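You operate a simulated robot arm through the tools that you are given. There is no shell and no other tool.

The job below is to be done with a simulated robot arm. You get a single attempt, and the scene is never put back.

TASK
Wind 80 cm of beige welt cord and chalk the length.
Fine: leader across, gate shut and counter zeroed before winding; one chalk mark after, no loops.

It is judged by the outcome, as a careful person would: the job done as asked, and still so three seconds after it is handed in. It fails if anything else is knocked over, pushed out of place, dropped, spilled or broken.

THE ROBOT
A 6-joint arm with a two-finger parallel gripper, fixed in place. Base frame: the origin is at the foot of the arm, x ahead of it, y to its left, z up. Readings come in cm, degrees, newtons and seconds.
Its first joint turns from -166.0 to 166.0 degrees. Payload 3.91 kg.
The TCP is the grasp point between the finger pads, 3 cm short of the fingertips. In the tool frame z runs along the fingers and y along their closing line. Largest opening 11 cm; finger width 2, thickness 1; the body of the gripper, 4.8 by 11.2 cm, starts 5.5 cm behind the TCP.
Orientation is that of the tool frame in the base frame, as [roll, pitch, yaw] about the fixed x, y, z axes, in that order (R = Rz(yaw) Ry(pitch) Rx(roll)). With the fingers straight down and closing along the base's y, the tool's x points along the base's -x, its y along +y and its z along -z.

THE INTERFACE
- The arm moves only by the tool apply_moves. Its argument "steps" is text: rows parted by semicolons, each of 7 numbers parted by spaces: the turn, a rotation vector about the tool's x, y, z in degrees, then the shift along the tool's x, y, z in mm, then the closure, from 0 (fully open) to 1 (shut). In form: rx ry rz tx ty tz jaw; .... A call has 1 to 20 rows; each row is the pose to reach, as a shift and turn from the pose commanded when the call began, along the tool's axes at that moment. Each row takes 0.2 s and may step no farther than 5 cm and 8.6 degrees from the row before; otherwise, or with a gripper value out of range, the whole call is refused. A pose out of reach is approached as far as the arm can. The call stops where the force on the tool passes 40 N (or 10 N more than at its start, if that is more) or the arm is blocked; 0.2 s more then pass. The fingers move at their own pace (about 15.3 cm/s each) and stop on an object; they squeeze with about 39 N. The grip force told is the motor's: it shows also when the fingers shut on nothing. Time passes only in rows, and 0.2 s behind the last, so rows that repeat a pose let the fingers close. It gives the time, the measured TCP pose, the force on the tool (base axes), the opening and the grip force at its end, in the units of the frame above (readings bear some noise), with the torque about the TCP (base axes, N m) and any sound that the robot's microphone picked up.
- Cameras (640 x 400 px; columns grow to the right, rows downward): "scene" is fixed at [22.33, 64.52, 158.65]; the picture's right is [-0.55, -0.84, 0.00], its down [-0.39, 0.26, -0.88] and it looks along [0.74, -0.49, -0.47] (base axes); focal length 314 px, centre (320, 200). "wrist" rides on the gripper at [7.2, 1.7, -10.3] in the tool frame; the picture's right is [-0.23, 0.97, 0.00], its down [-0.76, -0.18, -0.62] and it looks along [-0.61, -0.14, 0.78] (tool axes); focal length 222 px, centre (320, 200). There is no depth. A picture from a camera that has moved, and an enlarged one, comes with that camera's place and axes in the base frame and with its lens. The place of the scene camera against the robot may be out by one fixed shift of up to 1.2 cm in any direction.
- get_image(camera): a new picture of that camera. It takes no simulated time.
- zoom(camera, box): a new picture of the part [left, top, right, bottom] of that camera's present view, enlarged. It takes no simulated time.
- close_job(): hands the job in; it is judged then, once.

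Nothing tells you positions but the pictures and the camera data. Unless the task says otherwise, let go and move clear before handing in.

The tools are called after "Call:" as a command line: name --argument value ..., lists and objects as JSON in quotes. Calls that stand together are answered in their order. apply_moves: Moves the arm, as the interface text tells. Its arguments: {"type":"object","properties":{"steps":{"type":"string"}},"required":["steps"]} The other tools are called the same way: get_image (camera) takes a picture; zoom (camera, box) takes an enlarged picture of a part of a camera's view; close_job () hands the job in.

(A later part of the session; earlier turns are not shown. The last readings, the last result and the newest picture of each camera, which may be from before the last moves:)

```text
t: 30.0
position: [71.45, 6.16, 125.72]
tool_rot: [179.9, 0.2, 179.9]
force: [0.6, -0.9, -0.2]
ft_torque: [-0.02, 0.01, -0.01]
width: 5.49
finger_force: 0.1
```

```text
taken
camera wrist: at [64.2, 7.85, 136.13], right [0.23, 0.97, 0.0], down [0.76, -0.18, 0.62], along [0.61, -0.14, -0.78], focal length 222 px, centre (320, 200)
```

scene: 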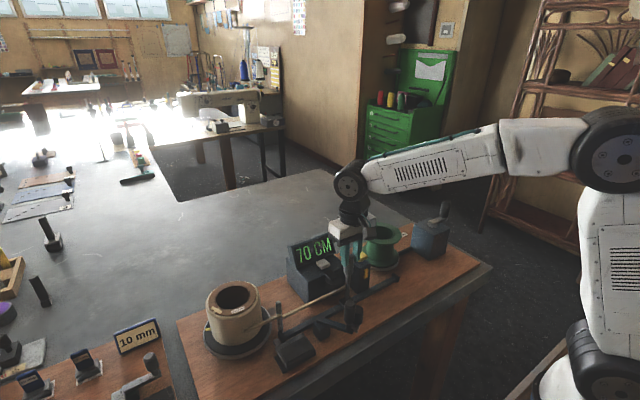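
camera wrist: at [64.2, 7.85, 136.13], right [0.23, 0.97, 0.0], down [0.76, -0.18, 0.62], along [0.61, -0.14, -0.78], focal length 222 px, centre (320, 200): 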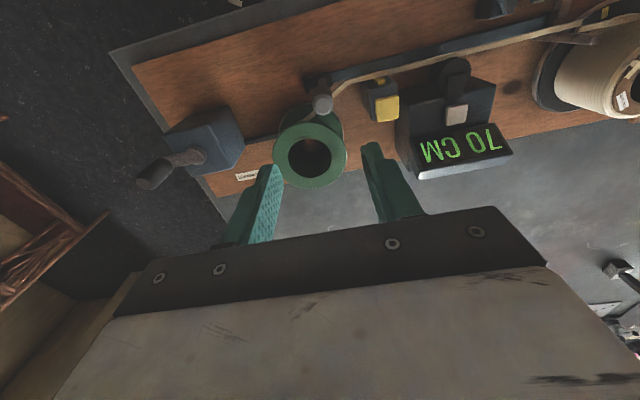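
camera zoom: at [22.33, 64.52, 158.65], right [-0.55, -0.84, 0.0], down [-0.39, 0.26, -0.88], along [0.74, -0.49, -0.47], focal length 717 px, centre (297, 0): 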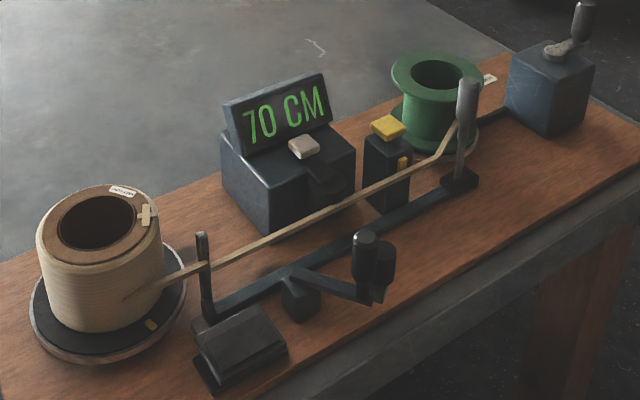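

The leader is across and caught on the reel with no slack. While here I'll take measurements of the crank, reel and marker before going to the gate.

Call:
zoom --camera "wrist" --box '[120, 70, 300, 200]'

Call:
zoom --camera "wrist" --box '[340, 20, 540, 190]'

Call:
zoom --camera "scene" --box '[260, 270, 380, 345]'

```text
3.08 times, centred on (210, 135) of wrist
camera zoom: at [64.2, 7.85, 136.13], right [0.23, 0.97, 0.0], down [0.76, -0.18, 0.62], along [0.61, -0.14, -0.78], focal length 684 px, centre (658, 400)
```

zoom: 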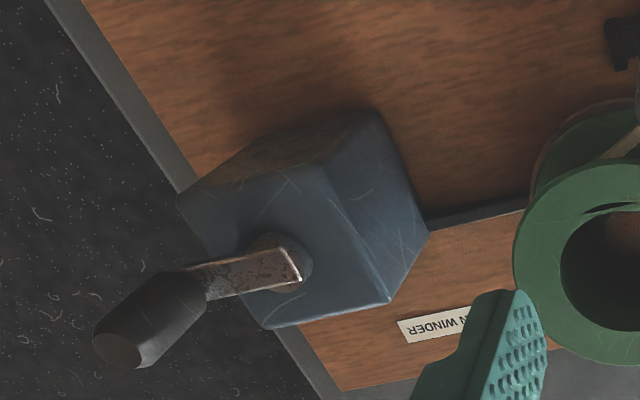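

```text
2.35 times, centred on (440, 105) of wrist
camera zoom: at [64.2, 7.85, 136.13], right [0.23, 0.97, 0.0], down [0.76, -0.18, 0.62], along [0.61, -0.14, -0.78], focal length 523 px, centre (38, 424)
```

zoom: 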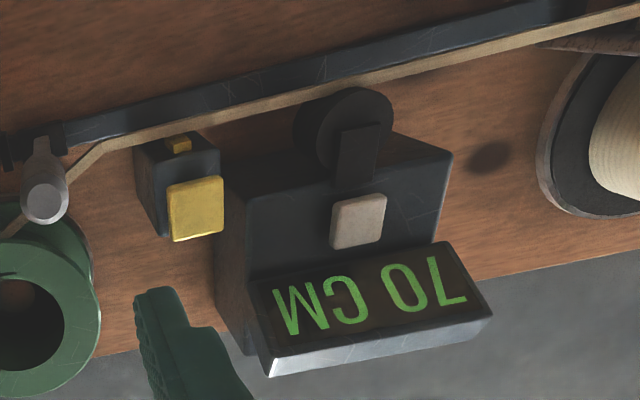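

```text
5.33 times, centred on (320, 308) of scene
camera zoom: at [22.33, 64.52, 158.65], right [-0.55, -0.84, 0.0], down [-0.39, 0.26, -0.88], along [0.74, -0.49, -0.47], focal length 1673 px, centre (320, -373)
```

zoom: 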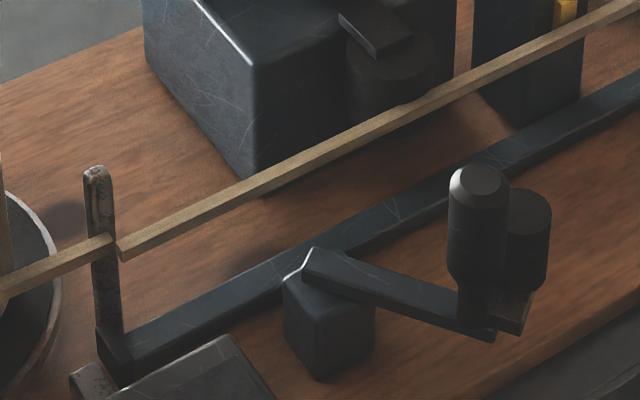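

The gate handle stands at about (61.1, 31.0) with its pivot near (65.7, 35.3); shutting it means swinging it toward the measuring wheel. I'm shutting the jaws and moving above a point behind the handle.

Call:
apply_moves --steps "0 0 0 19 40 0 0.7; 0 0 0 38 80 0 1; 0 0 0 57 120 0 1; 0 0 0 76 160 0 1; 0 0 0 95 200 0 1; 0 0 0 114 240 0 1; 0 0 0 132 279 0 1; 0 0 0 132 279 0 1; 0 0 0 132 279 0 1"

Call:
get_image --camera "wrist"

Call:
zoom --camera "wrist" --box '[200, 40, 440, 190]'

Call:
zoom --camera "scene" --box '[240, 200, 440, 345]'

```text
t: 32.0
position: [58.31, 34.08, 125.76]
tool_rot: [179.8, 0.0, 179.9]
force: [-0.3, 0.2, -1.1]
ft_torque: [0.01, 0.0, 0.0]
width: 0.02
finger_force: 37.9
```

```text
taken
camera wrist: at [51.0, 35.8, 136.14], right [0.23, 0.97, 0.0], down [0.76, -0.18, 0.62], along [0.61, -0.14, -0.78], focal length 222 px, centre (320, 200)
```

wrist: 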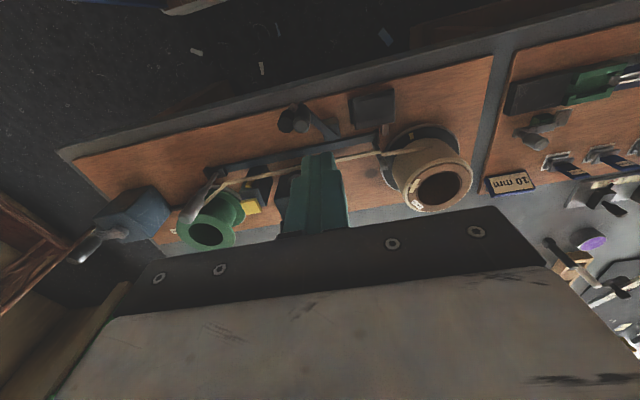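

```text
2.67 times, centred on (320, 115) of wrist
camera zoom: at [51.0, 35.8, 136.14], right [0.23, 0.97, 0.0], down [0.76, -0.18, 0.62], along [0.61, -0.14, -0.78], focal length 592 px, centre (320, 427)
```

zoom: 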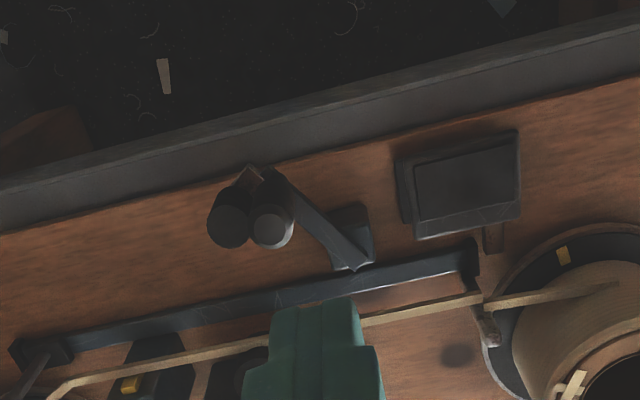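

```text
2.76 times, centred on (340, 272) of scene
camera zoom: at [22.33, 64.52, 158.65], right [-0.55, -0.84, 0.0], down [-0.39, 0.26, -0.88], along [0.74, -0.49, -0.47], focal length 865 px, centre (265, 0)
```

zoom: 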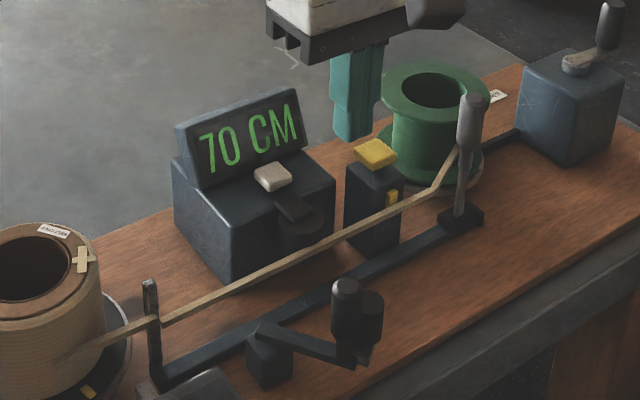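

The handle now measures about (61.4, 30.9), and the closed fingers are clear of it at (58.3, 34.1). I'm descending straight down beside it to z≈103.5.

Call:
apply_moves --steps "0 0 0 0 0 45 1; 0 0 0 0 0 90 1; 0 0 0 0 0 135 1; 0 0 0 0 0 180 1; 0 0 0 0 0 210 1; 0 0 0 0 0 222 1; 0 0 0 0 0 222 1"

Call:
zoom --camera "scene" --box '[240, 240, 440, 365]'

Call:
zoom --camera "wrist" --box '[180, 20, 460, 220]'

```text
t: 33.6
position: [58.49, 34.16, 103.62]
tool_rot: [179.9, 0.1, 179.9]
force: [-0.4, 0.0, -0.8]
ft_torque: [-0.03, -0.03, 0.0]
width: 0.0
finger_force: 37.6
```

```text
3.20 times, centred on (340, 302) of scene
camera zoom: at [22.33, 64.52, 158.65], right [-0.55, -0.84, 0.0], down [-0.39, 0.26, -0.88], along [0.74, -0.49, -0.47], focal length 1004 px, centre (256, -128)
```

zoom: 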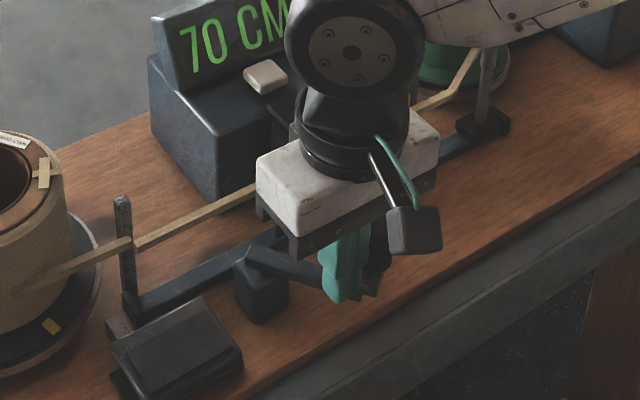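

```text
2.00 times, centred on (320, 120) of wrist
camera zoom: at [51.06, 35.85, 113.98], right [0.23, 0.97, 0.0], down [0.76, -0.18, 0.62], along [0.61, -0.14, -0.78], focal length 444 px, centre (320, 360)
```

zoom: 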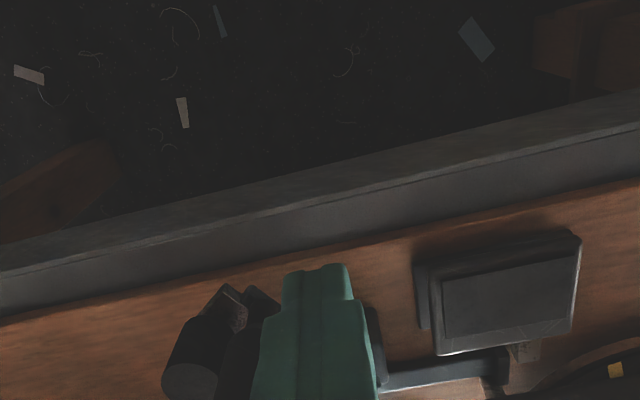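

The fingers are beside the handle, clear of the arm. I'm now pushing the handle along its arc toward the wheel; the call will stop itself if the force climbs.

Call:
apply_moves --steps "0 0 0 -8 -8 0 1; 0 0 0 -15 -15 0 1; 0 0 0 -18 -22 0 1; 0 0 0 -22 -29 0 1; 0 0 0 -26 -35 0 1; 0 0 0 -31 -41 0 1; 0 0 0 -37 -47 0 1; 0 0 0 -43 -51 0 1; 0 0 0 -50 -55 0 1; 0 0 0 -57 -58 0 1"

Call:
zoom --camera "scene" --box '[240, 240, 440, 365]'

Call:
zoom --camera "wrist" --box '[180, 20, 460, 220]'

```text
t: 35.8
position: [64.15, 28.2, 103.66]
tool_rot: [179.9, 0.0, 179.9]
force: [-5.6, -10.6, 6.6]
ft_torque: [-0.17, 0.04, -0.1]
width: 0.0
finger_force: 37.6
```

```text
3.20 times, centred on (340, 302) of scene
camera zoom: at [22.33, 64.52, 158.65], right [-0.55, -0.84, 0.0], down [-0.39, 0.26, -0.88], along [0.74, -0.49, -0.47], focal length 1004 px, centre (256, -128)
```

zoom: 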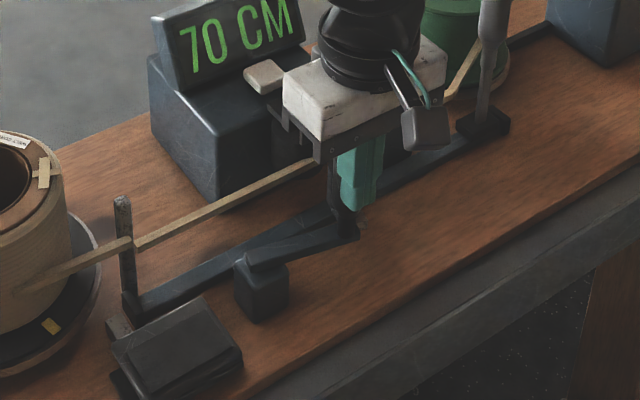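

```text
2.00 times, centred on (320, 120) of wrist
camera zoom: at [56.82, 29.87, 113.96], right [0.23, 0.97, 0.0], down [0.76, -0.18, 0.62], along [0.61, -0.14, -0.78], focal length 444 px, centre (320, 360)
```

zoom: 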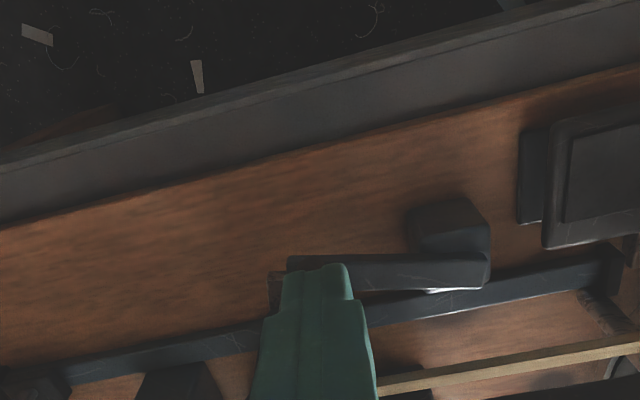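

The gate has swung most of the way. The contact force has a notable −y part, so I'm checking where the handle sits against the fingers before pushing on.

Call:
zoom --camera "scene" --box '[310, 270, 380, 320]'

Call:
zoom --camera "wrist" --box '[280, 110, 440, 220]'

```text
8.00 times, centred on (345, 295) of scene
camera zoom: at [22.33, 64.52, 158.65], right [-0.55, -0.84, 0.0], down [-0.39, 0.26, -0.88], along [0.74, -0.49, -0.47], focal length 2509 px, centre (120, -560)
```

zoom: 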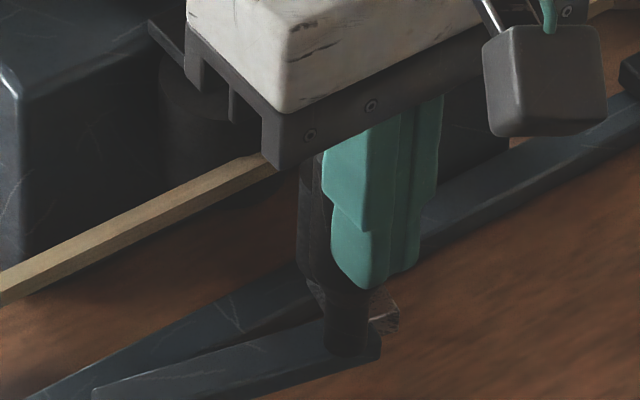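

```text
3.64 times, centred on (360, 165) of wrist
camera zoom: at [56.82, 29.87, 113.96], right [0.23, 0.97, 0.0], down [0.76, -0.18, 0.62], along [0.61, -0.14, -0.78], focal length 808 px, centre (174, 327)
```

zoom: 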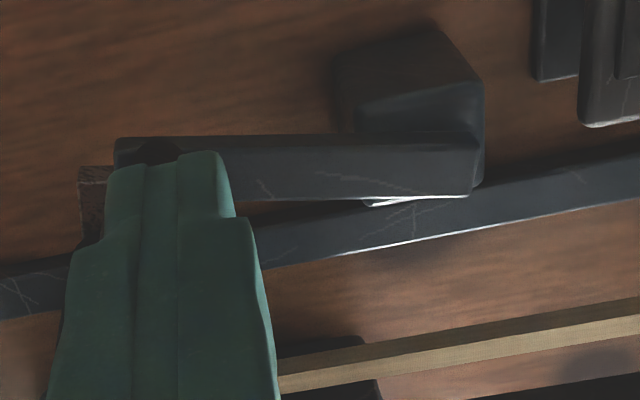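

The handle is squarely on the +x face of the fingers and the arm now points almost along −y. I'm pushing straight in +x until the gate comes up against the wheel.

Call:
apply_moves --steps "0 0 0 -4 -1 0 1; 0 0 0 -8 -1 0 1; 0 0 0 -12 -1 0 1; 0 0 0 -16 -1 0 1; 0 0 0 -20 0 0 1; 0 0 0 -24 0 0 1; 0 0 0 -28 0 0 1"

Call:
zoom --camera "scene" --box '[260, 250, 400, 340]'

Call:
zoom --camera "wrist" --box '[180, 20, 460, 220]'

```text
t: 37.1
position: [65.71, 28.22, 103.68]
tool_rot: [180.0, -0.2, 179.9]
force: [-21.9, -4.8, 12.1]
ft_torque: [-0.12, 0.1, -0.24]
width: 0.0
finger_force: 38.1
stopped in row 6: the force on the tool passed its limit at 46 N (the readings are from after the stop); the commanded pose is now the measured one
```

```text
4.44 times, centred on (330, 295) of scene
camera zoom: at [22.33, 64.52, 158.65], right [-0.55, -0.84, 0.0], down [-0.39, 0.26, -0.88], along [0.74, -0.49, -0.47], focal length 1394 px, centre (276, -222)
```

zoom: 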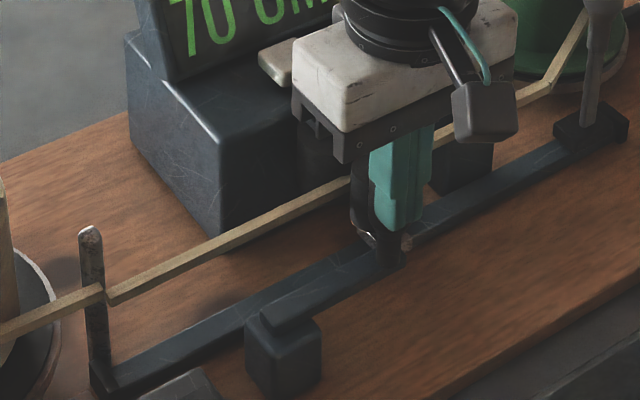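

```text
2.00 times, centred on (320, 120) of wrist
camera zoom: at [58.51, 29.97, 114.01], right [0.23, 0.97, 0.0], down [0.77, -0.18, 0.62], along [0.6, -0.14, -0.79], focal length 444 px, centre (320, 360)
```

zoom: 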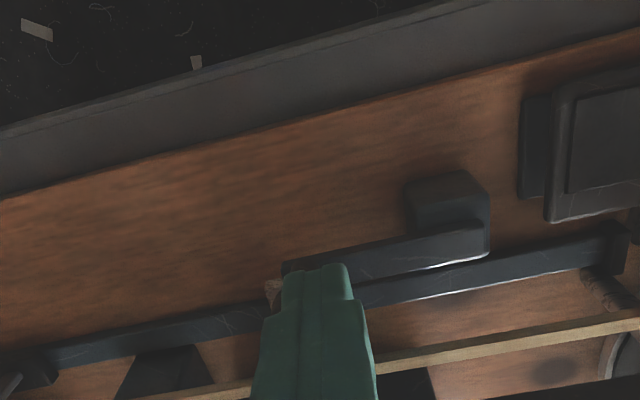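

The gate met a firm stop with its arm parallel to the rail. I'm backing off and rising to see whether the roller is really against the wheel and stays there.

Call:
apply_moves --steps "0 0 0 10 0 0 1; 0 0 0 35 0 0 1; 0 0 0 60 0 -10 1; 0 0 0 75 0 -50 1; 0 0 0 90 0 -95 1; 0 0 0 100 0 -140 1; 0 0 0 105 0 -185 1; 0 0 0 105 0 -225 1; 0 0 0 105 0 -225 1"

Call:
zoom --camera "scene" --box '[260, 240, 420, 340]'

Call:
get_image --camera "wrist"

Call:
zoom --camera "wrist" --box '[220, 80, 420, 205]'

```text
t: 39.1
position: [55.53, 28.33, 125.92]
tool_rot: [-180.0, -0.2, 179.9]
force: [-0.2, 1.0, 0.1]
ft_torque: [0.03, 0.0, 0.01]
width: 0.01
finger_force: 37.6
```

```text
4.00 times, centred on (340, 290) of scene
camera zoom: at [22.33, 64.52, 158.65], right [-0.55, -0.84, 0.0], down [-0.39, 0.26, -0.88], along [0.74, -0.49, -0.47], focal length 1255 px, centre (240, -160)
```

zoom: 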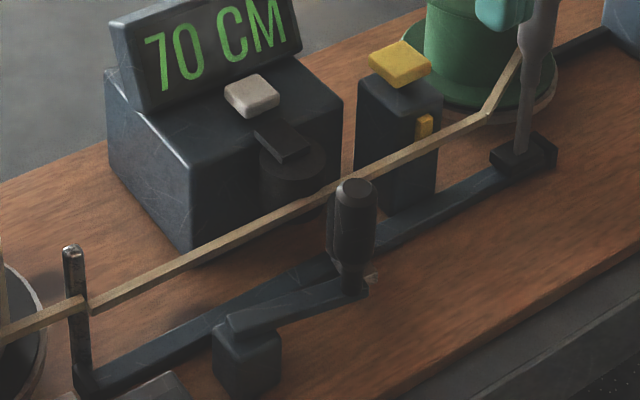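

```text
taken
camera wrist: at [48.22, 30.04, 136.45], right [0.23, 0.97, 0.0], down [0.76, -0.18, 0.62], along [0.6, -0.14, -0.79], focal length 222 px, centre (320, 200)
```

wrist: 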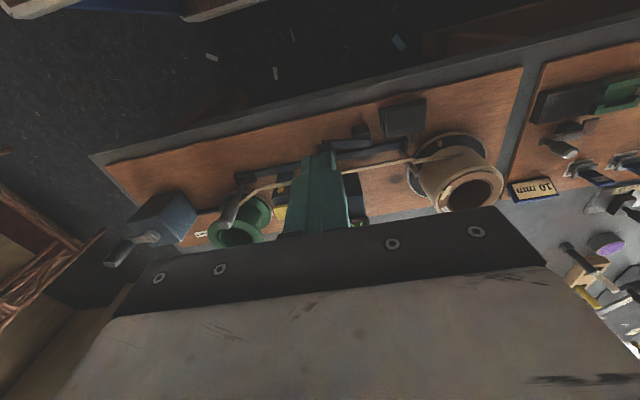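

```text
3.20 times, centred on (320, 142) of wrist
camera zoom: at [48.22, 30.04, 136.45], right [0.23, 0.97, 0.0], down [0.76, -0.18, 0.62], along [0.6, -0.14, -0.79], focal length 711 px, centre (320, 384)
```

zoom: 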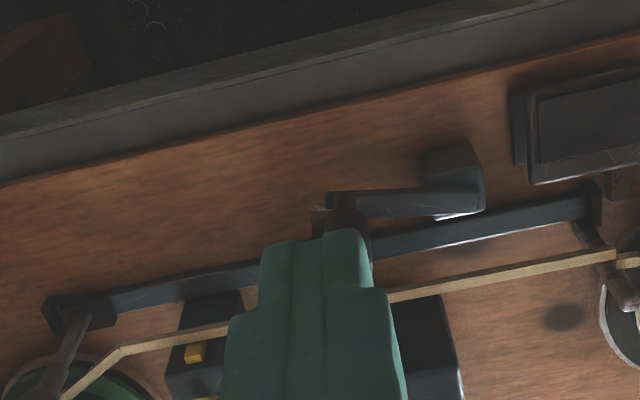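

The view is partly blocked by the fingers, and the gate may have eased back slightly. I'm shifting sideways and opening the jaws for a clear view.

Call:
apply_moves --steps "0 0 0 0 -40 -10 0.5; 0 0 0 0 -80 -20 0; 0 0 0 0 -110 -30 0; 0 0 0 0 -110 -30 0"

Call:
get_image --camera "wrist"

Call:
zoom --camera "wrist" --box '[300, 80, 460, 180]'

Call:
zoom --camera "scene" --box '[290, 260, 370, 310]'

```text
t: 40.1
position: [55.6, 17.32, 128.99]
tool_rot: [-180.0, -0.3, 179.8]
force: [-0.7, -0.1, 0.4]
ft_torque: [0.02, 0.01, 0.0]
width: 10.99
finger_force: 0.0
```

```text
taken
camera wrist: at [48.32, 18.94, 139.43], right [0.23, 0.97, 0.0], down [0.76, -0.18, 0.62], along [0.6, -0.14, -0.79], focal length 222 px, centre (320, 200)
```

wrist: 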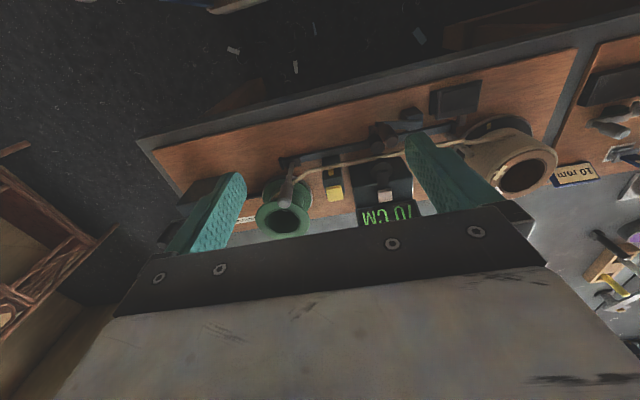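

```text
4.00 times, centred on (380, 130) of wrist
camera zoom: at [48.32, 18.94, 139.43], right [0.23, 0.97, 0.0], down [0.76, -0.18, 0.62], along [0.6, -0.14, -0.79], focal length 888 px, centre (80, 480)
```

zoom: 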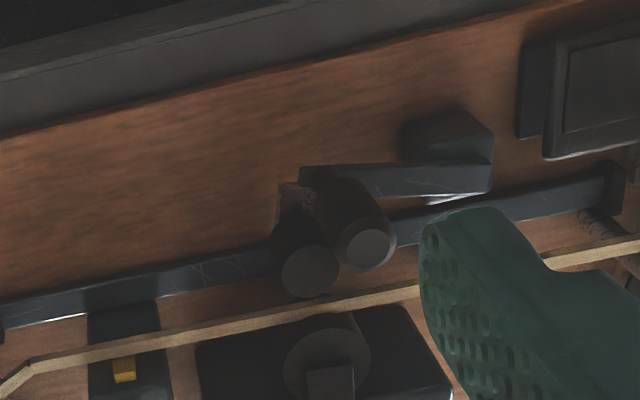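

```text
8.00 times, centred on (330, 285) of scene
camera zoom: at [22.33, 64.52, 158.65], right [-0.55, -0.84, 0.0], down [-0.39, 0.26, -0.88], along [0.74, -0.49, -0.47], focal length 2509 px, centre (240, -480)
```

zoom: 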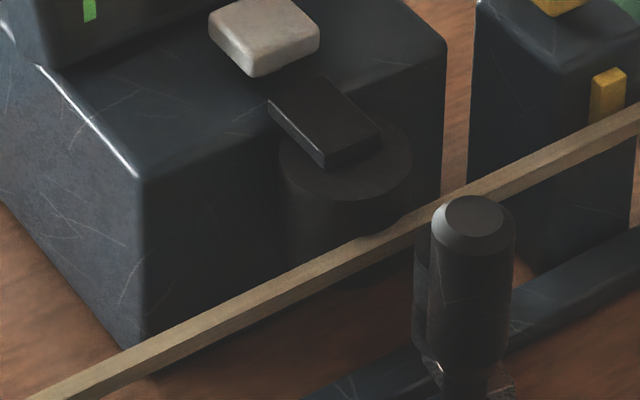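

The roller did reach the wheel, but the gate rebounded about 15° when I let go (roller now about 2.3 cm short of it), so it isn't shut. I'll go back behind the handle at about (66.0, 27.2), close it gently and release slowly.

Call:
apply_moves --steps "0 0.3 0 -20 33 0 0.5; 0 0.3 0 -40 66 0 1; 0 0.3 0 -57 99 0 1; 0 0.3 0 -57 99 45 1; 0 0.3 0 -57 99 90 1; 0 0.3 0 -57 99 135 1; 0 0.3 0 -57 99 180 1; 0 0.3 0 -57 99 220 1; 0 0.3 0 -57 99 250 1; 0 0.3 0 -57 99 254 1; 0 0.3 0 -57 99 254 1"

Call:
zoom --camera "scene" --box '[260, 240, 420, 340]'

Call:
zoom --camera "wrist" --box '[180, 20, 460, 220]'

```text
t: 42.5
position: [61.2, 27.19, 103.59]
tool_rot: [-180.0, -0.6, 179.9]
force: [0.6, 0.3, -0.3]
ft_torque: [-0.02, 0.02, 0.02]
width: 0.0
finger_force: 38.3
```

```text
4.00 times, centred on (340, 290) of scene
camera zoom: at [22.33, 64.52, 158.65], right [-0.55, -0.84, 0.0], down [-0.39, 0.26, -0.88], along [0.74, -0.49, -0.47], focal length 1255 px, centre (240, -160)
```

zoom: 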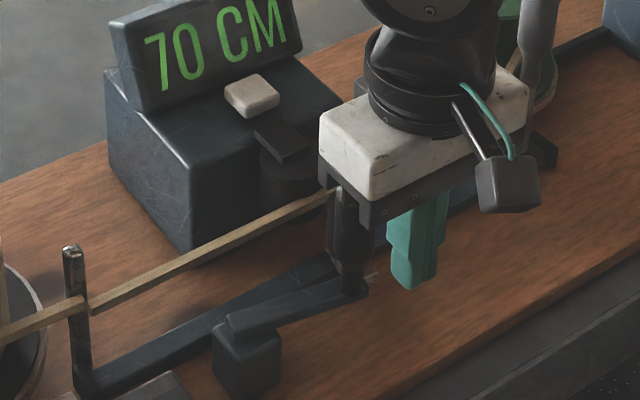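

```text
2.00 times, centred on (320, 120) of wrist
camera zoom: at [53.98, 28.85, 114.06], right [0.23, 0.97, 0.0], down [0.77, -0.18, 0.62], along [0.6, -0.14, -0.79], focal length 444 px, centre (320, 360)
```

zoom: 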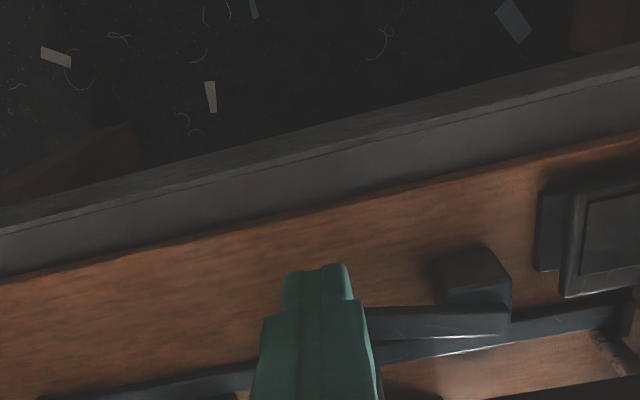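

The fingers are down behind the handle. I'm advancing in +x at y≈27.6, with small steps near the end to keep the contact gentle.

Call:
apply_moves --steps "0 -0.6 0 -5 4 0 1; 0 -0.6 0 -10 4 0 1; 0 -0.6 0 -15 4 0 1; 0 -0.6 0 -20 4 0 1; 0 -0.6 0 -24 4 0 1; 0 -0.6 0 -28 4 0 1; 0 -0.6 0 -32 4 0 1; 0 -0.6 0 -35 4 0 1; 0 -0.6 0 -37 4 0 1; 0 -0.6 0 -39 4 0 1; 0 -0.6 0 -40 4 0 1; 0 -0.6 0 -41 4 0 1"

Call:
zoom --camera "wrist" --box '[180, 20, 460, 220]'

Call:
zoom --camera "scene" --box '[260, 240, 420, 340]'

```text
t: 45.1
position: [65.35, 27.63, 103.47]
tool_rot: [-180.0, 0.0, 179.9]
force: [-1.0, 0.7, 0.6]
ft_torque: [-0.03, 0.01, -0.01]
width: 0.0
finger_force: 37.5
```

```text
2.00 times, centred on (320, 120) of wrist
camera zoom: at [57.98, 29.27, 113.94], right [0.23, 0.97, 0.0], down [0.76, -0.18, 0.62], along [0.61, -0.14, -0.78], focal length 444 px, centre (320, 360)
```

zoom: 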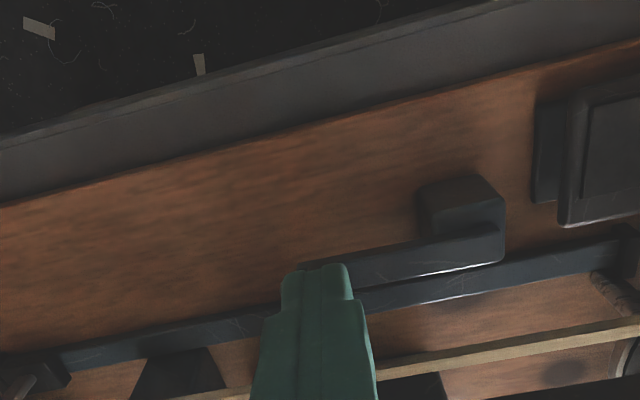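

```text
4.00 times, centred on (340, 290) of scene
camera zoom: at [22.33, 64.52, 158.65], right [-0.55, -0.84, 0.0], down [-0.39, 0.26, -0.88], along [0.74, -0.49, -0.47], focal length 1255 px, centre (240, -160)
```

zoom: 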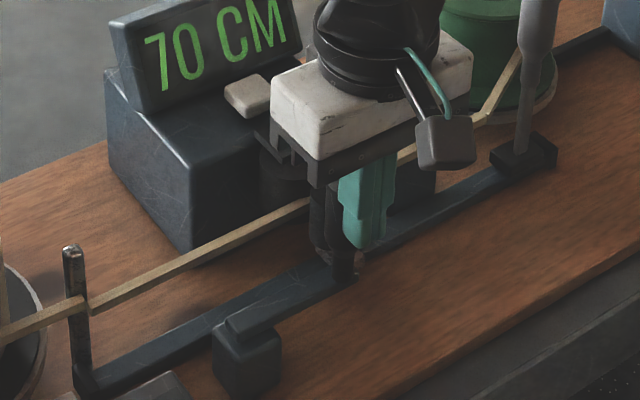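

The gate moves freely, with almost no resistance yet. I'm continuing in about 1 mm steps until it seats.

Call:
apply_moves --steps "0 0 0 -1 0 0 1; 0 0 0 -2 0 0 1; 0 0 0 -3 0 0 1; 0 0 0 -4 0 0 1"

```text
t: 46.1
position: [65.58, 27.52, 103.59]
tool_rot: [-179.9, -0.1, 179.9]
force: [-22.7, -1.7, 1.6]
ft_torque: [-0.02, 0.0, -0.12]
width: 0.0
finger_force: 38.1
```

Contact is firm at x≈65.6 with about 23 N. I'll hold for a moment and then ease off very slowly so the gate doesn't rebound.

Call:
apply_moves --steps "0 0 0 0 0 0 1; 0 0 0 0.5 0 0 1; 0 0 0 1 0 0 1; 0 0 0 1.5 0 0 1; 0 0 0 2 0 0 1; 0 0 0 2.5 0 0 1; 0 0 0 3 0 0 1; 0 0 0 3.5 0 0 1; 0 0 0 4 0 0 1; 0 0 0 4.5 0 0 1; 0 0 0 5 0 0 1; 0 0 0 6 0 0 1; 0 0 0 8 0 0 1; 0 0 0 10 0 0 1; 0 0 0 14 0 0 1; 0 0 0 20 0 0 1"

Call:
zoom --camera "scene" --box '[260, 240, 420, 340]'

Call:
zoom --camera "wrist" --box '[180, 20, 460, 220]'

```text
t: 49.5
position: [63.76, 27.59, 103.65]
tool_rot: [179.9, 0.1, 179.9]
force: [0.1, -0.7, 0.2]
ft_torque: [0.0, -0.01, -0.02]
width: 0.01
finger_force: 37.9
```

```text
4.00 times, centred on (340, 290) of scene
camera zoom: at [22.33, 64.52, 158.65], right [-0.55, -0.84, 0.0], down [-0.39, 0.26, -0.88], along [0.74, -0.49, -0.47], focal length 1255 px, centre (240, -160)
```

zoom: 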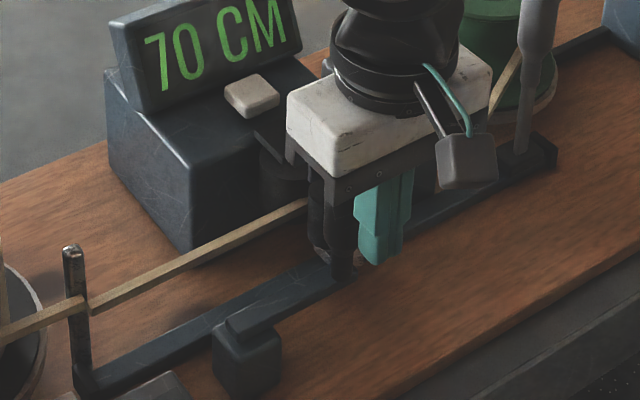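

```text
2.00 times, centred on (320, 120) of wrist
camera zoom: at [56.42, 29.27, 113.92], right [0.23, 0.97, 0.0], down [0.76, -0.18, 0.62], along [0.61, -0.14, -0.78], focal length 444 px, centre (320, 360)
```

zoom: 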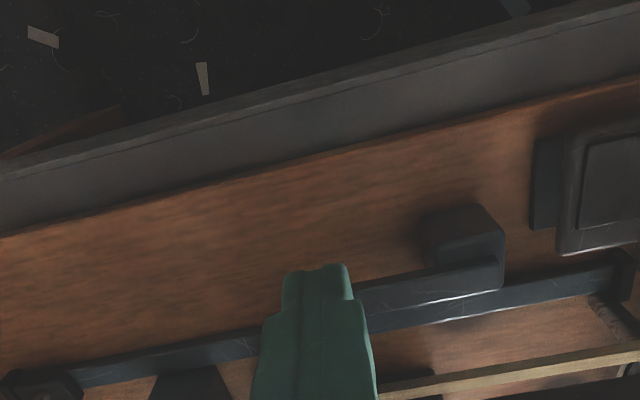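

The gate now stays in place as I back away. I'm rising clear and viewing the roller against the wheel from the side.

Call:
apply_moves --steps "0 0 0 25 0 0 1; 0 0 0 50 0 -15 1; 0 0 0 70 0 -55 1; 0 0 0 82 0 -100 1; 0 0 0 82 -30 -140 0.5; 0 0 0 82 -65 -175 0; 0 0 0 82 -100 -205 0; 0 0 0 82 -110 -245 0; 0 0 0 82 -110 -254 0; 0 0 0 82 -110 -254 0"

Call:
zoom --camera "wrist" --box '[300, 80, 460, 180]'

Call:
zoom --camera "scene" --box '[290, 250, 390, 315]'

Call:
get_image --camera "scene"

```text
t: 51.7
position: [55.44, 16.65, 128.85]
tool_rot: [179.9, 0.0, 179.9]
force: [-0.2, 0.1, -0.2]
ft_torque: [0.02, 0.01, -0.01]
width: 11.0
finger_force: 0.1
```

```text
4.00 times, centred on (380, 130) of wrist
camera zoom: at [48.08, 18.32, 139.31], right [0.23, 0.97, 0.0], down [0.76, -0.18, 0.62], along [0.61, -0.14, -0.78], focal length 888 px, centre (80, 480)
```

zoom: 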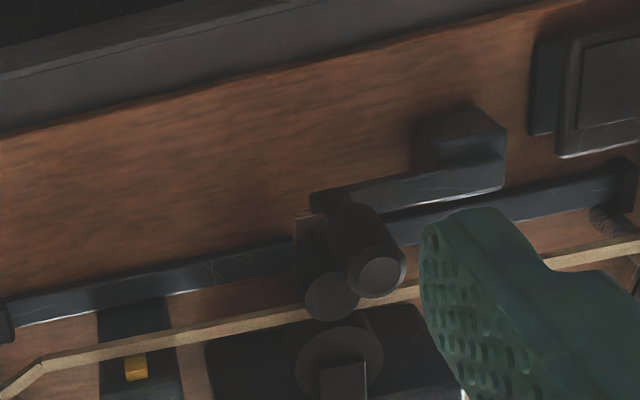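

```text
6.15 times, centred on (340, 282) of scene
camera zoom: at [22.33, 64.52, 158.65], right [-0.55, -0.84, 0.0], down [-0.39, 0.26, -0.88], along [0.74, -0.49, -0.47], focal length 1930 px, centre (197, -308)
```

zoom: 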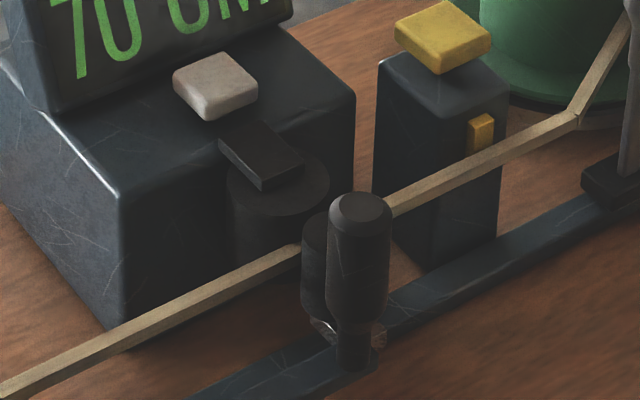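

```text
taken
```

scene: 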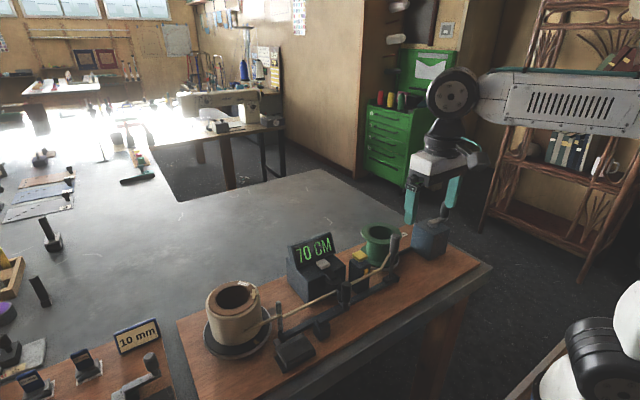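

The gate is shut: the roller sits at (70.0, 25.6), pressing the cord against the wheel at (73.9, 26.0). Next is the counter's reset button at about (79.5, 25.5, 102); I'll move above it with the fingers closed.

Call:
apply_moves --steps "0 0 0 -34 13 5 0.5; 0 0 0 -68 26 10 1; 0 0 0 -103 38 20 1; 0 0 0 -137 50 40 1; 0 0 0 -171 63 60 1; 0 0 0 -206 76 85 1; 0 0 0 -240 88 108 1; 0 0 0 -240 88 108 1"

Call:
get_image --camera "wrist"

Call:
zoom --camera "wrist" --box '[220, 60, 420, 200]'

Call:
zoom --camera "scene" --box '[240, 190, 400, 290]'

```text
t: 53.5
position: [79.45, 25.27, 118.1]
tool_rot: [179.9, -0.1, 179.9]
force: [-0.4, 0.6, -0.2]
ft_torque: [0.02, 0.0, -0.01]
width: 0.0
finger_force: 37.6
```

```text
taken
camera wrist: at [72.16, 27.07, 128.43], right [0.23, 0.97, 0.0], down [0.76, -0.18, 0.62], along [0.61, -0.14, -0.78], focal length 222 px, centre (320, 200)
```

wrist: 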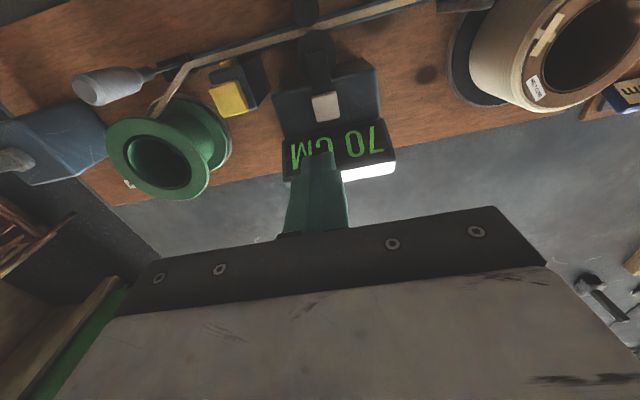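

```text
2.86 times, centred on (320, 130) of wrist
camera zoom: at [72.16, 27.07, 128.43], right [0.23, 0.97, 0.0], down [0.76, -0.18, 0.62], along [0.61, -0.14, -0.78], focal length 635 px, centre (320, 400)
```

zoom: 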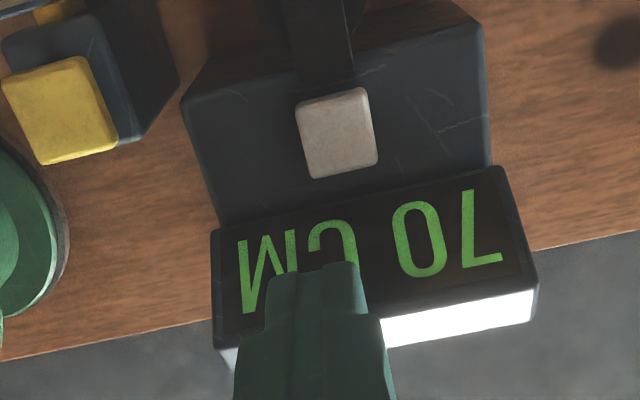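

```text
4.00 times, centred on (320, 240) of scene
camera zoom: at [22.33, 64.52, 158.65], right [-0.55, -0.84, 0.0], down [-0.39, 0.26, -0.88], along [0.74, -0.49, -0.47], focal length 1255 px, centre (320, 40)
```

zoom: 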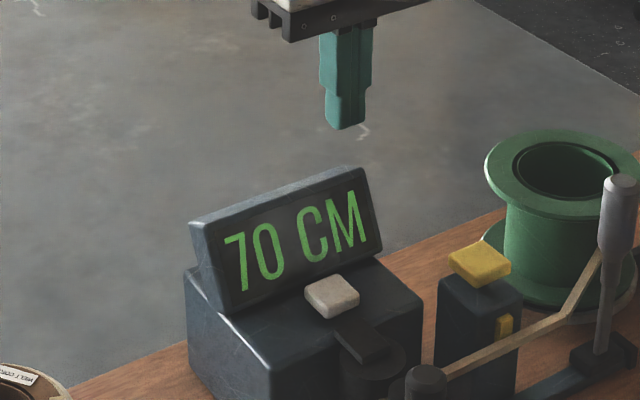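

The button centre reads about (79.65, 26.0, 102). I'm adjusting slightly, lowering to just above it, then pressing in small steps.

Call:
apply_moves --steps "0 0 0 -2 7 40 1; 0 0 0 -2 7 80 1; 0 0 0 -2 7 110 1; 0 0 0 -2 7 120 1; 0 0 0 -2 7 123 1; 0 0 0 -2 7 126 1; 0 0 0 -2 7 128 1"

Call:
zoom --camera "scene" --box '[260, 210, 380, 285]'

```text
t: 55.1
position: [79.67, 25.94, 105.35]
tool_rot: [-180.0, 0.0, 179.8]
force: [0.2, -0.4, 0.2]
ft_torque: [-0.01, 0.02, -0.05]
width: 0.0
finger_force: 37.6
```

```text
5.33 times, centred on (320, 248) of scene
camera zoom: at [22.33, 64.52, 158.65], right [-0.55, -0.84, 0.0], down [-0.39, 0.26, -0.88], along [0.74, -0.49, -0.47], focal length 1673 px, centre (320, -53)
```

zoom: 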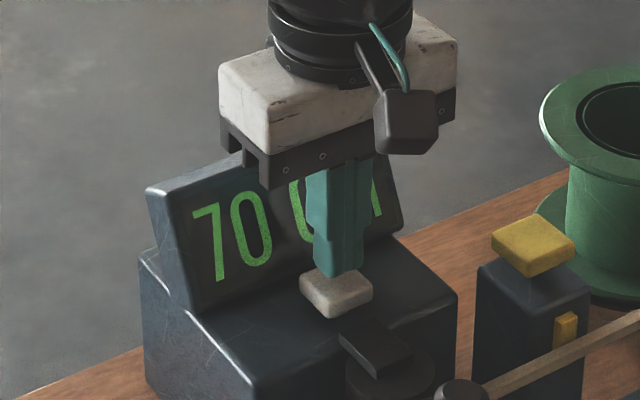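

The fingertips are just over the button. I'm pressing down in 1.5 mm steps.

Call:
apply_moves --steps "0 0 0 3 0 1.5 1; 0 0 0 3 0 3 1; 0 0 0 3 0 4.5 1; 0 0 0 3 0 6 1; 0 0 0 3 0 7.5 1"

Call:
zoom --camera "scene" --box '[260, 210, 380, 285]'

```text
t: 56.3
position: [79.35, 26.06, 104.71]
tool_rot: [180.0, 0.0, 180.0]
force: [-0.3, 0.3, -0.1]
ft_torque: [0.04, 0.02, 0.01]
width: 0.0
finger_force: 37.8
```

```text
5.33 times, centred on (320, 248) of scene
camera zoom: at [22.33, 64.52, 158.65], right [-0.55, -0.84, 0.0], down [-0.39, 0.26, -0.88], along [0.74, -0.49, -0.47], focal length 1673 px, centre (320, -53)
```

zoom: 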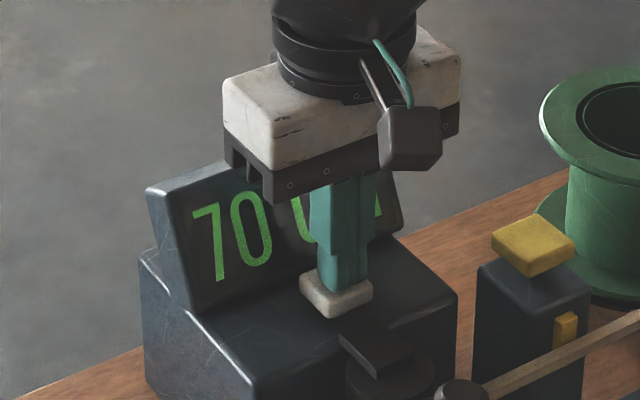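

No contact yet, though the fingertips are centred just above the button. I'm continuing downward in small steps.

Call:
apply_moves --steps "0 0 0 0 0 1.5 1; 0 0 0 0 0 3 1; 0 0 0 0 0 4.5 1; 0 0 0 0 0 6 1"

Call:
zoom --camera "scene" --box '[260, 210, 380, 285]'

```text
t: 57.3
position: [79.31, 26.07, 104.11]
tool_rot: [180.0, 0.1, 179.9]
force: [-0.1, 1.0, 0.8]
ft_torque: [-0.01, 0.01, -0.01]
width: 0.0
finger_force: 37.5
```

```text
5.33 times, centred on (320, 248) of scene
camera zoom: at [22.33, 64.52, 158.65], right [-0.55, -0.84, 0.0], down [-0.39, 0.26, -0.88], along [0.74, -0.49, -0.47], focal length 1673 px, centre (320, -53)
```

zoom: 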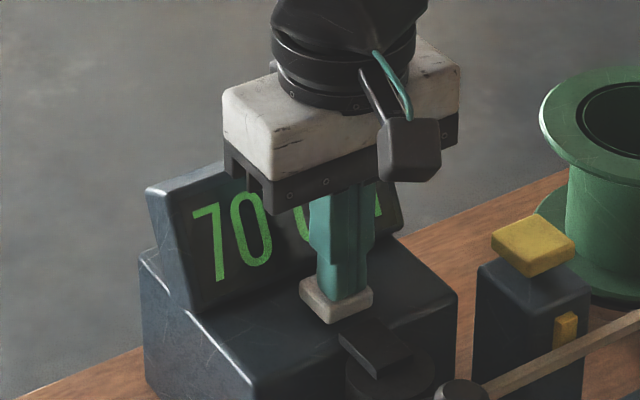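

The button appears to be starting to move, with a light contact force. I'm pressing a bit further.

Call:
apply_moves --steps "0 0 0 0 0 1 1; 0 0 0 0 0 2 1; 0 0 0 0 0 3 1; 0 0 0 0 0 4 1"

Call:
zoom --camera "scene" --box '[260, 210, 380, 285]'

```text
t: 58.3
position: [79.4, 26.0, 103.6]
tool_rot: [-179.9, 0.0, 179.9]
force: [-0.8, 0.5, 1.8]
ft_torque: [0.0, -0.02, 0.0]
width: 0.0
finger_force: 38.1
heard: click
```

```text
5.33 times, centred on (320, 248) of scene
camera zoom: at [22.33, 64.52, 158.65], right [-0.55, -0.84, 0.0], down [-0.39, 0.26, -0.88], along [0.74, -0.49, -0.47], focal length 1673 px, centre (320, -53)
```

zoom: 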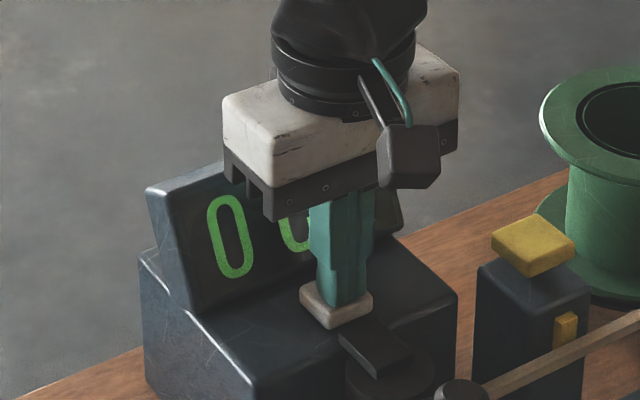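

A click was heard and the counter shows 0. I'm raising straight off the button and checking the whole line before winding.

Call:
apply_moves --steps "0 0 0 0 0 -5 1; 0 0 0 0 0 -15 1; 0 0 0 0 0 -45 1; 0 0 0 0 0 -90 1; 0 0 0 0 0 -135 1; 0 0 0 0 0 -180 1; 0 0 0 0 0 -180 1"

Call:
zoom --camera "scene" --box '[190, 200, 470, 375]'

Call:
zoom --camera "scene" --box '[340, 210, 430, 270]'

Call:
get_image --camera "wrist"

```text
t: 59.9
position: [79.37, 26.1, 121.53]
tool_rot: [-180.0, 0.0, 179.9]
force: [0.2, 0.1, 0.2]
ft_torque: [0.0, 0.01, -0.03]
width: 0.01
finger_force: 37.6
```

```text
2.29 times, centred on (330, 288) of scene
camera zoom: at [22.33, 64.52, 158.65], right [-0.55, -0.84, 0.0], down [-0.39, 0.26, -0.88], along [0.74, -0.49, -0.47], focal length 717 px, centre (297, 0)
```

zoom: 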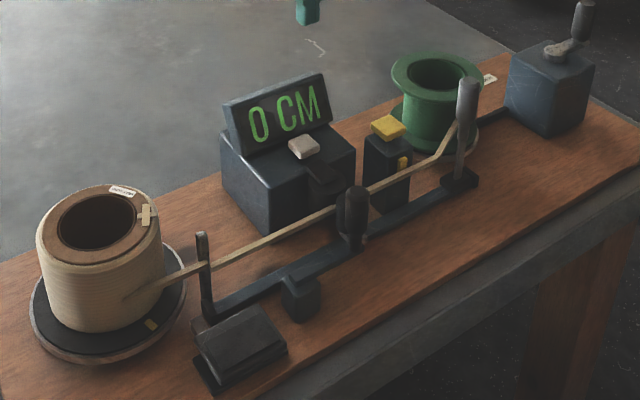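

```text
6.67 times, centred on (385, 240) of scene
camera zoom: at [22.33, 64.52, 158.65], right [-0.55, -0.84, 0.0], down [-0.39, 0.26, -0.88], along [0.74, -0.49, -0.47], focal length 2091 px, centre (-113, -67)
```

zoom: 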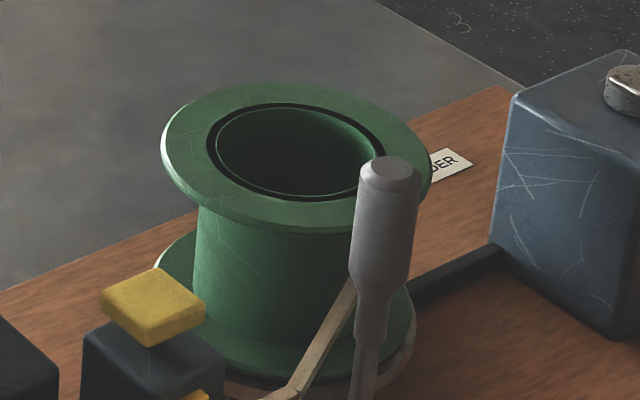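

```text
taken
camera wrist: at [72.08, 27.65, 131.94], right [0.23, 0.97, 0.0], down [0.76, -0.18, 0.62], along [0.61, -0.14, -0.78], focal length 222 px, centre (320, 200)
```

wrist: 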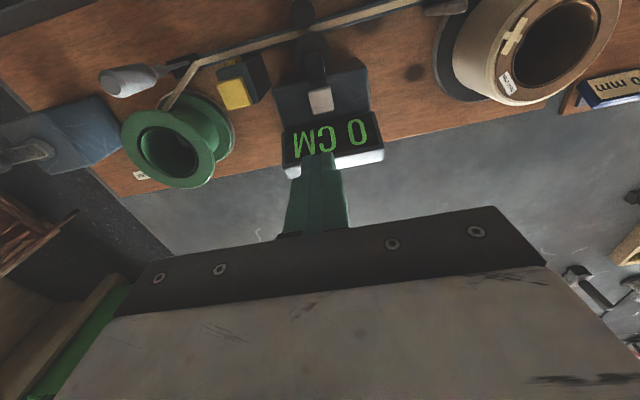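

The counter shows 0 CM, and the cord runs supply → post → gate/wheel → marker → reel, meeting the barrel on its −x/−y side. That means the reel must turn counter‑clockwise seen from above, so I'm moving over to measure the crank.

Call:
apply_moves --steps "0 0 0 14 -44 -6 1; 0 0 0 28 -88 -12 1; 0 0 0 42 -132 -18 0.5; 0 0 0 56 -176 -24 0; 0 0 0 70 -220 -30 0; 0 0 0 84 -264 -36 0; 0 0 0 98 -308 -42 0; 0 0 0 112 -352 -48 0; 0 0 0 126 -396 -54 0; 0 0 0 140 -440 -60 0; 0 0 0 150 -480 -65 0; 0 0 0 150 -480 -65 0"

Call:
get_image --camera "wrist"

Call:
zoom --camera "wrist" --box '[260, 90, 460, 215]'

```text
t: 62.5
position: [64.39, -21.84, 128.15]
tool_rot: [-180.0, 0.0, 179.8]
force: [-0.2, -0.5, 0.2]
ft_torque: [0.02, 0.04, -0.02]
width: 11.01
finger_force: 0.2
```

```text
taken
camera wrist: at [57.03, -20.22, 138.55], right [0.23, 0.97, 0.0], down [0.76, -0.18, 0.62], along [0.61, -0.14, -0.78], focal length 222 px, centre (320, 200)
```

wrist: 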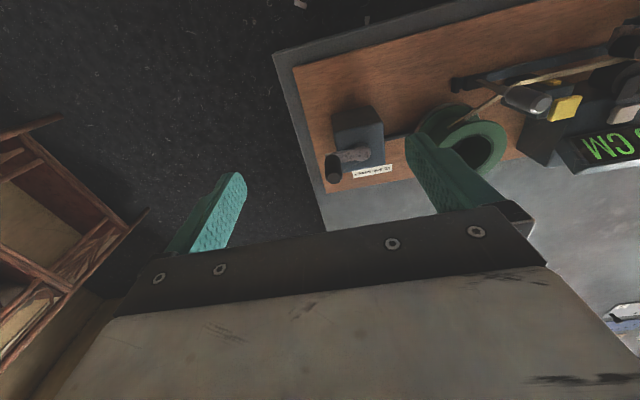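

```text
3.20 times, centred on (360, 152) of wrist
camera zoom: at [57.03, -20.22, 138.55], right [0.23, 0.97, 0.0], down [0.76, -0.18, 0.62], along [0.61, -0.14, -0.78], focal length 711 px, centre (192, 352)
```

zoom: 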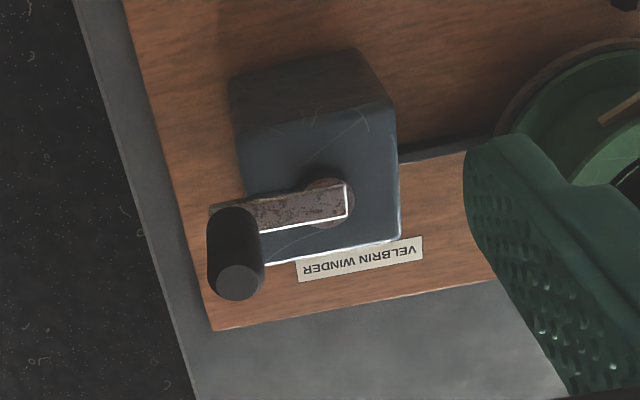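

The crank reads as pivot ≈ (76.4, −16.6), radius ≈ 5.35 cm, with its handle at about (76.3, −21.95) and topping out near z 109. I'll push it around counter‑clockwise with closed fingers, starting from its −x side.

Call:
apply_moves --steps "0 0 0 -40 0 0 0.5; 0 0 0 -79 -1 0 1; 0 0 0 -79 -1 45 1; 0 0 0 -79 -1 90 1; 0 0 0 -79 -1 135 1; 0 0 0 -79 -1 170 1; 0 0 0 -79 -1 190 1; 0 0 0 -79 -1 198 1; 0 0 0 -79 -1 198 1"

Call:
zoom --camera "scene" --box '[370, 170, 490, 260]'

Call:
zoom --camera "wrist" --box '[220, 60, 460, 220]'

```text
t: 64.5
position: [72.2, -22.08, 108.37]
tool_rot: [-180.0, 0.0, 179.9]
force: [0.6, 0.6, 0.2]
ft_torque: [0.02, 0.02, -0.01]
width: 0.0
finger_force: 37.7
```

```text
4.44 times, centred on (430, 215) of scene
camera zoom: at [22.33, 64.52, 158.65], right [-0.55, -0.84, 0.0], down [-0.39, 0.26, -0.88], along [0.74, -0.49, -0.47], focal length 1394 px, centre (-169, 133)
```

zoom: 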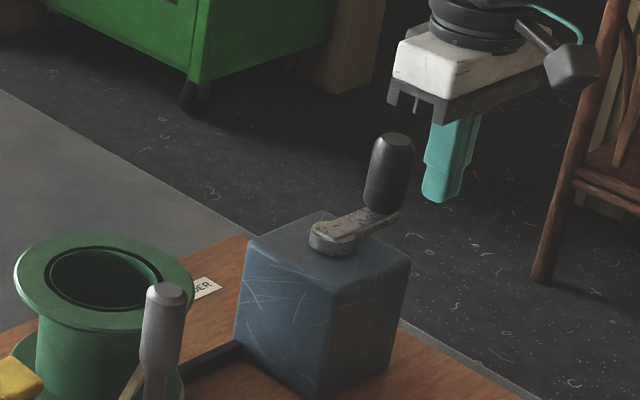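

```text
2.50 times, centred on (340, 140) of wrist
camera zoom: at [64.89, -20.34, 118.72], right [0.23, 0.97, 0.0], down [0.76, -0.18, 0.62], along [0.61, -0.14, -0.78], focal length 555 px, centre (270, 350)
```

zoom: 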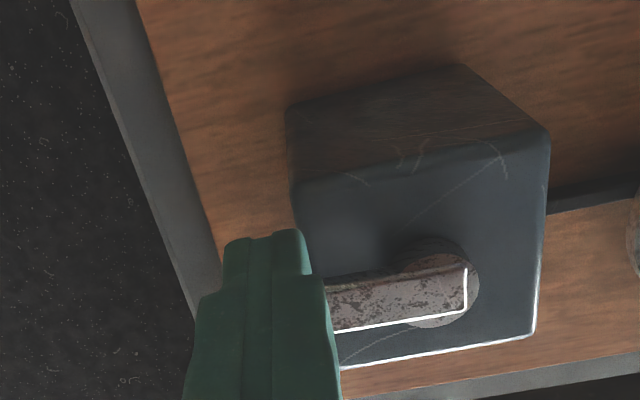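

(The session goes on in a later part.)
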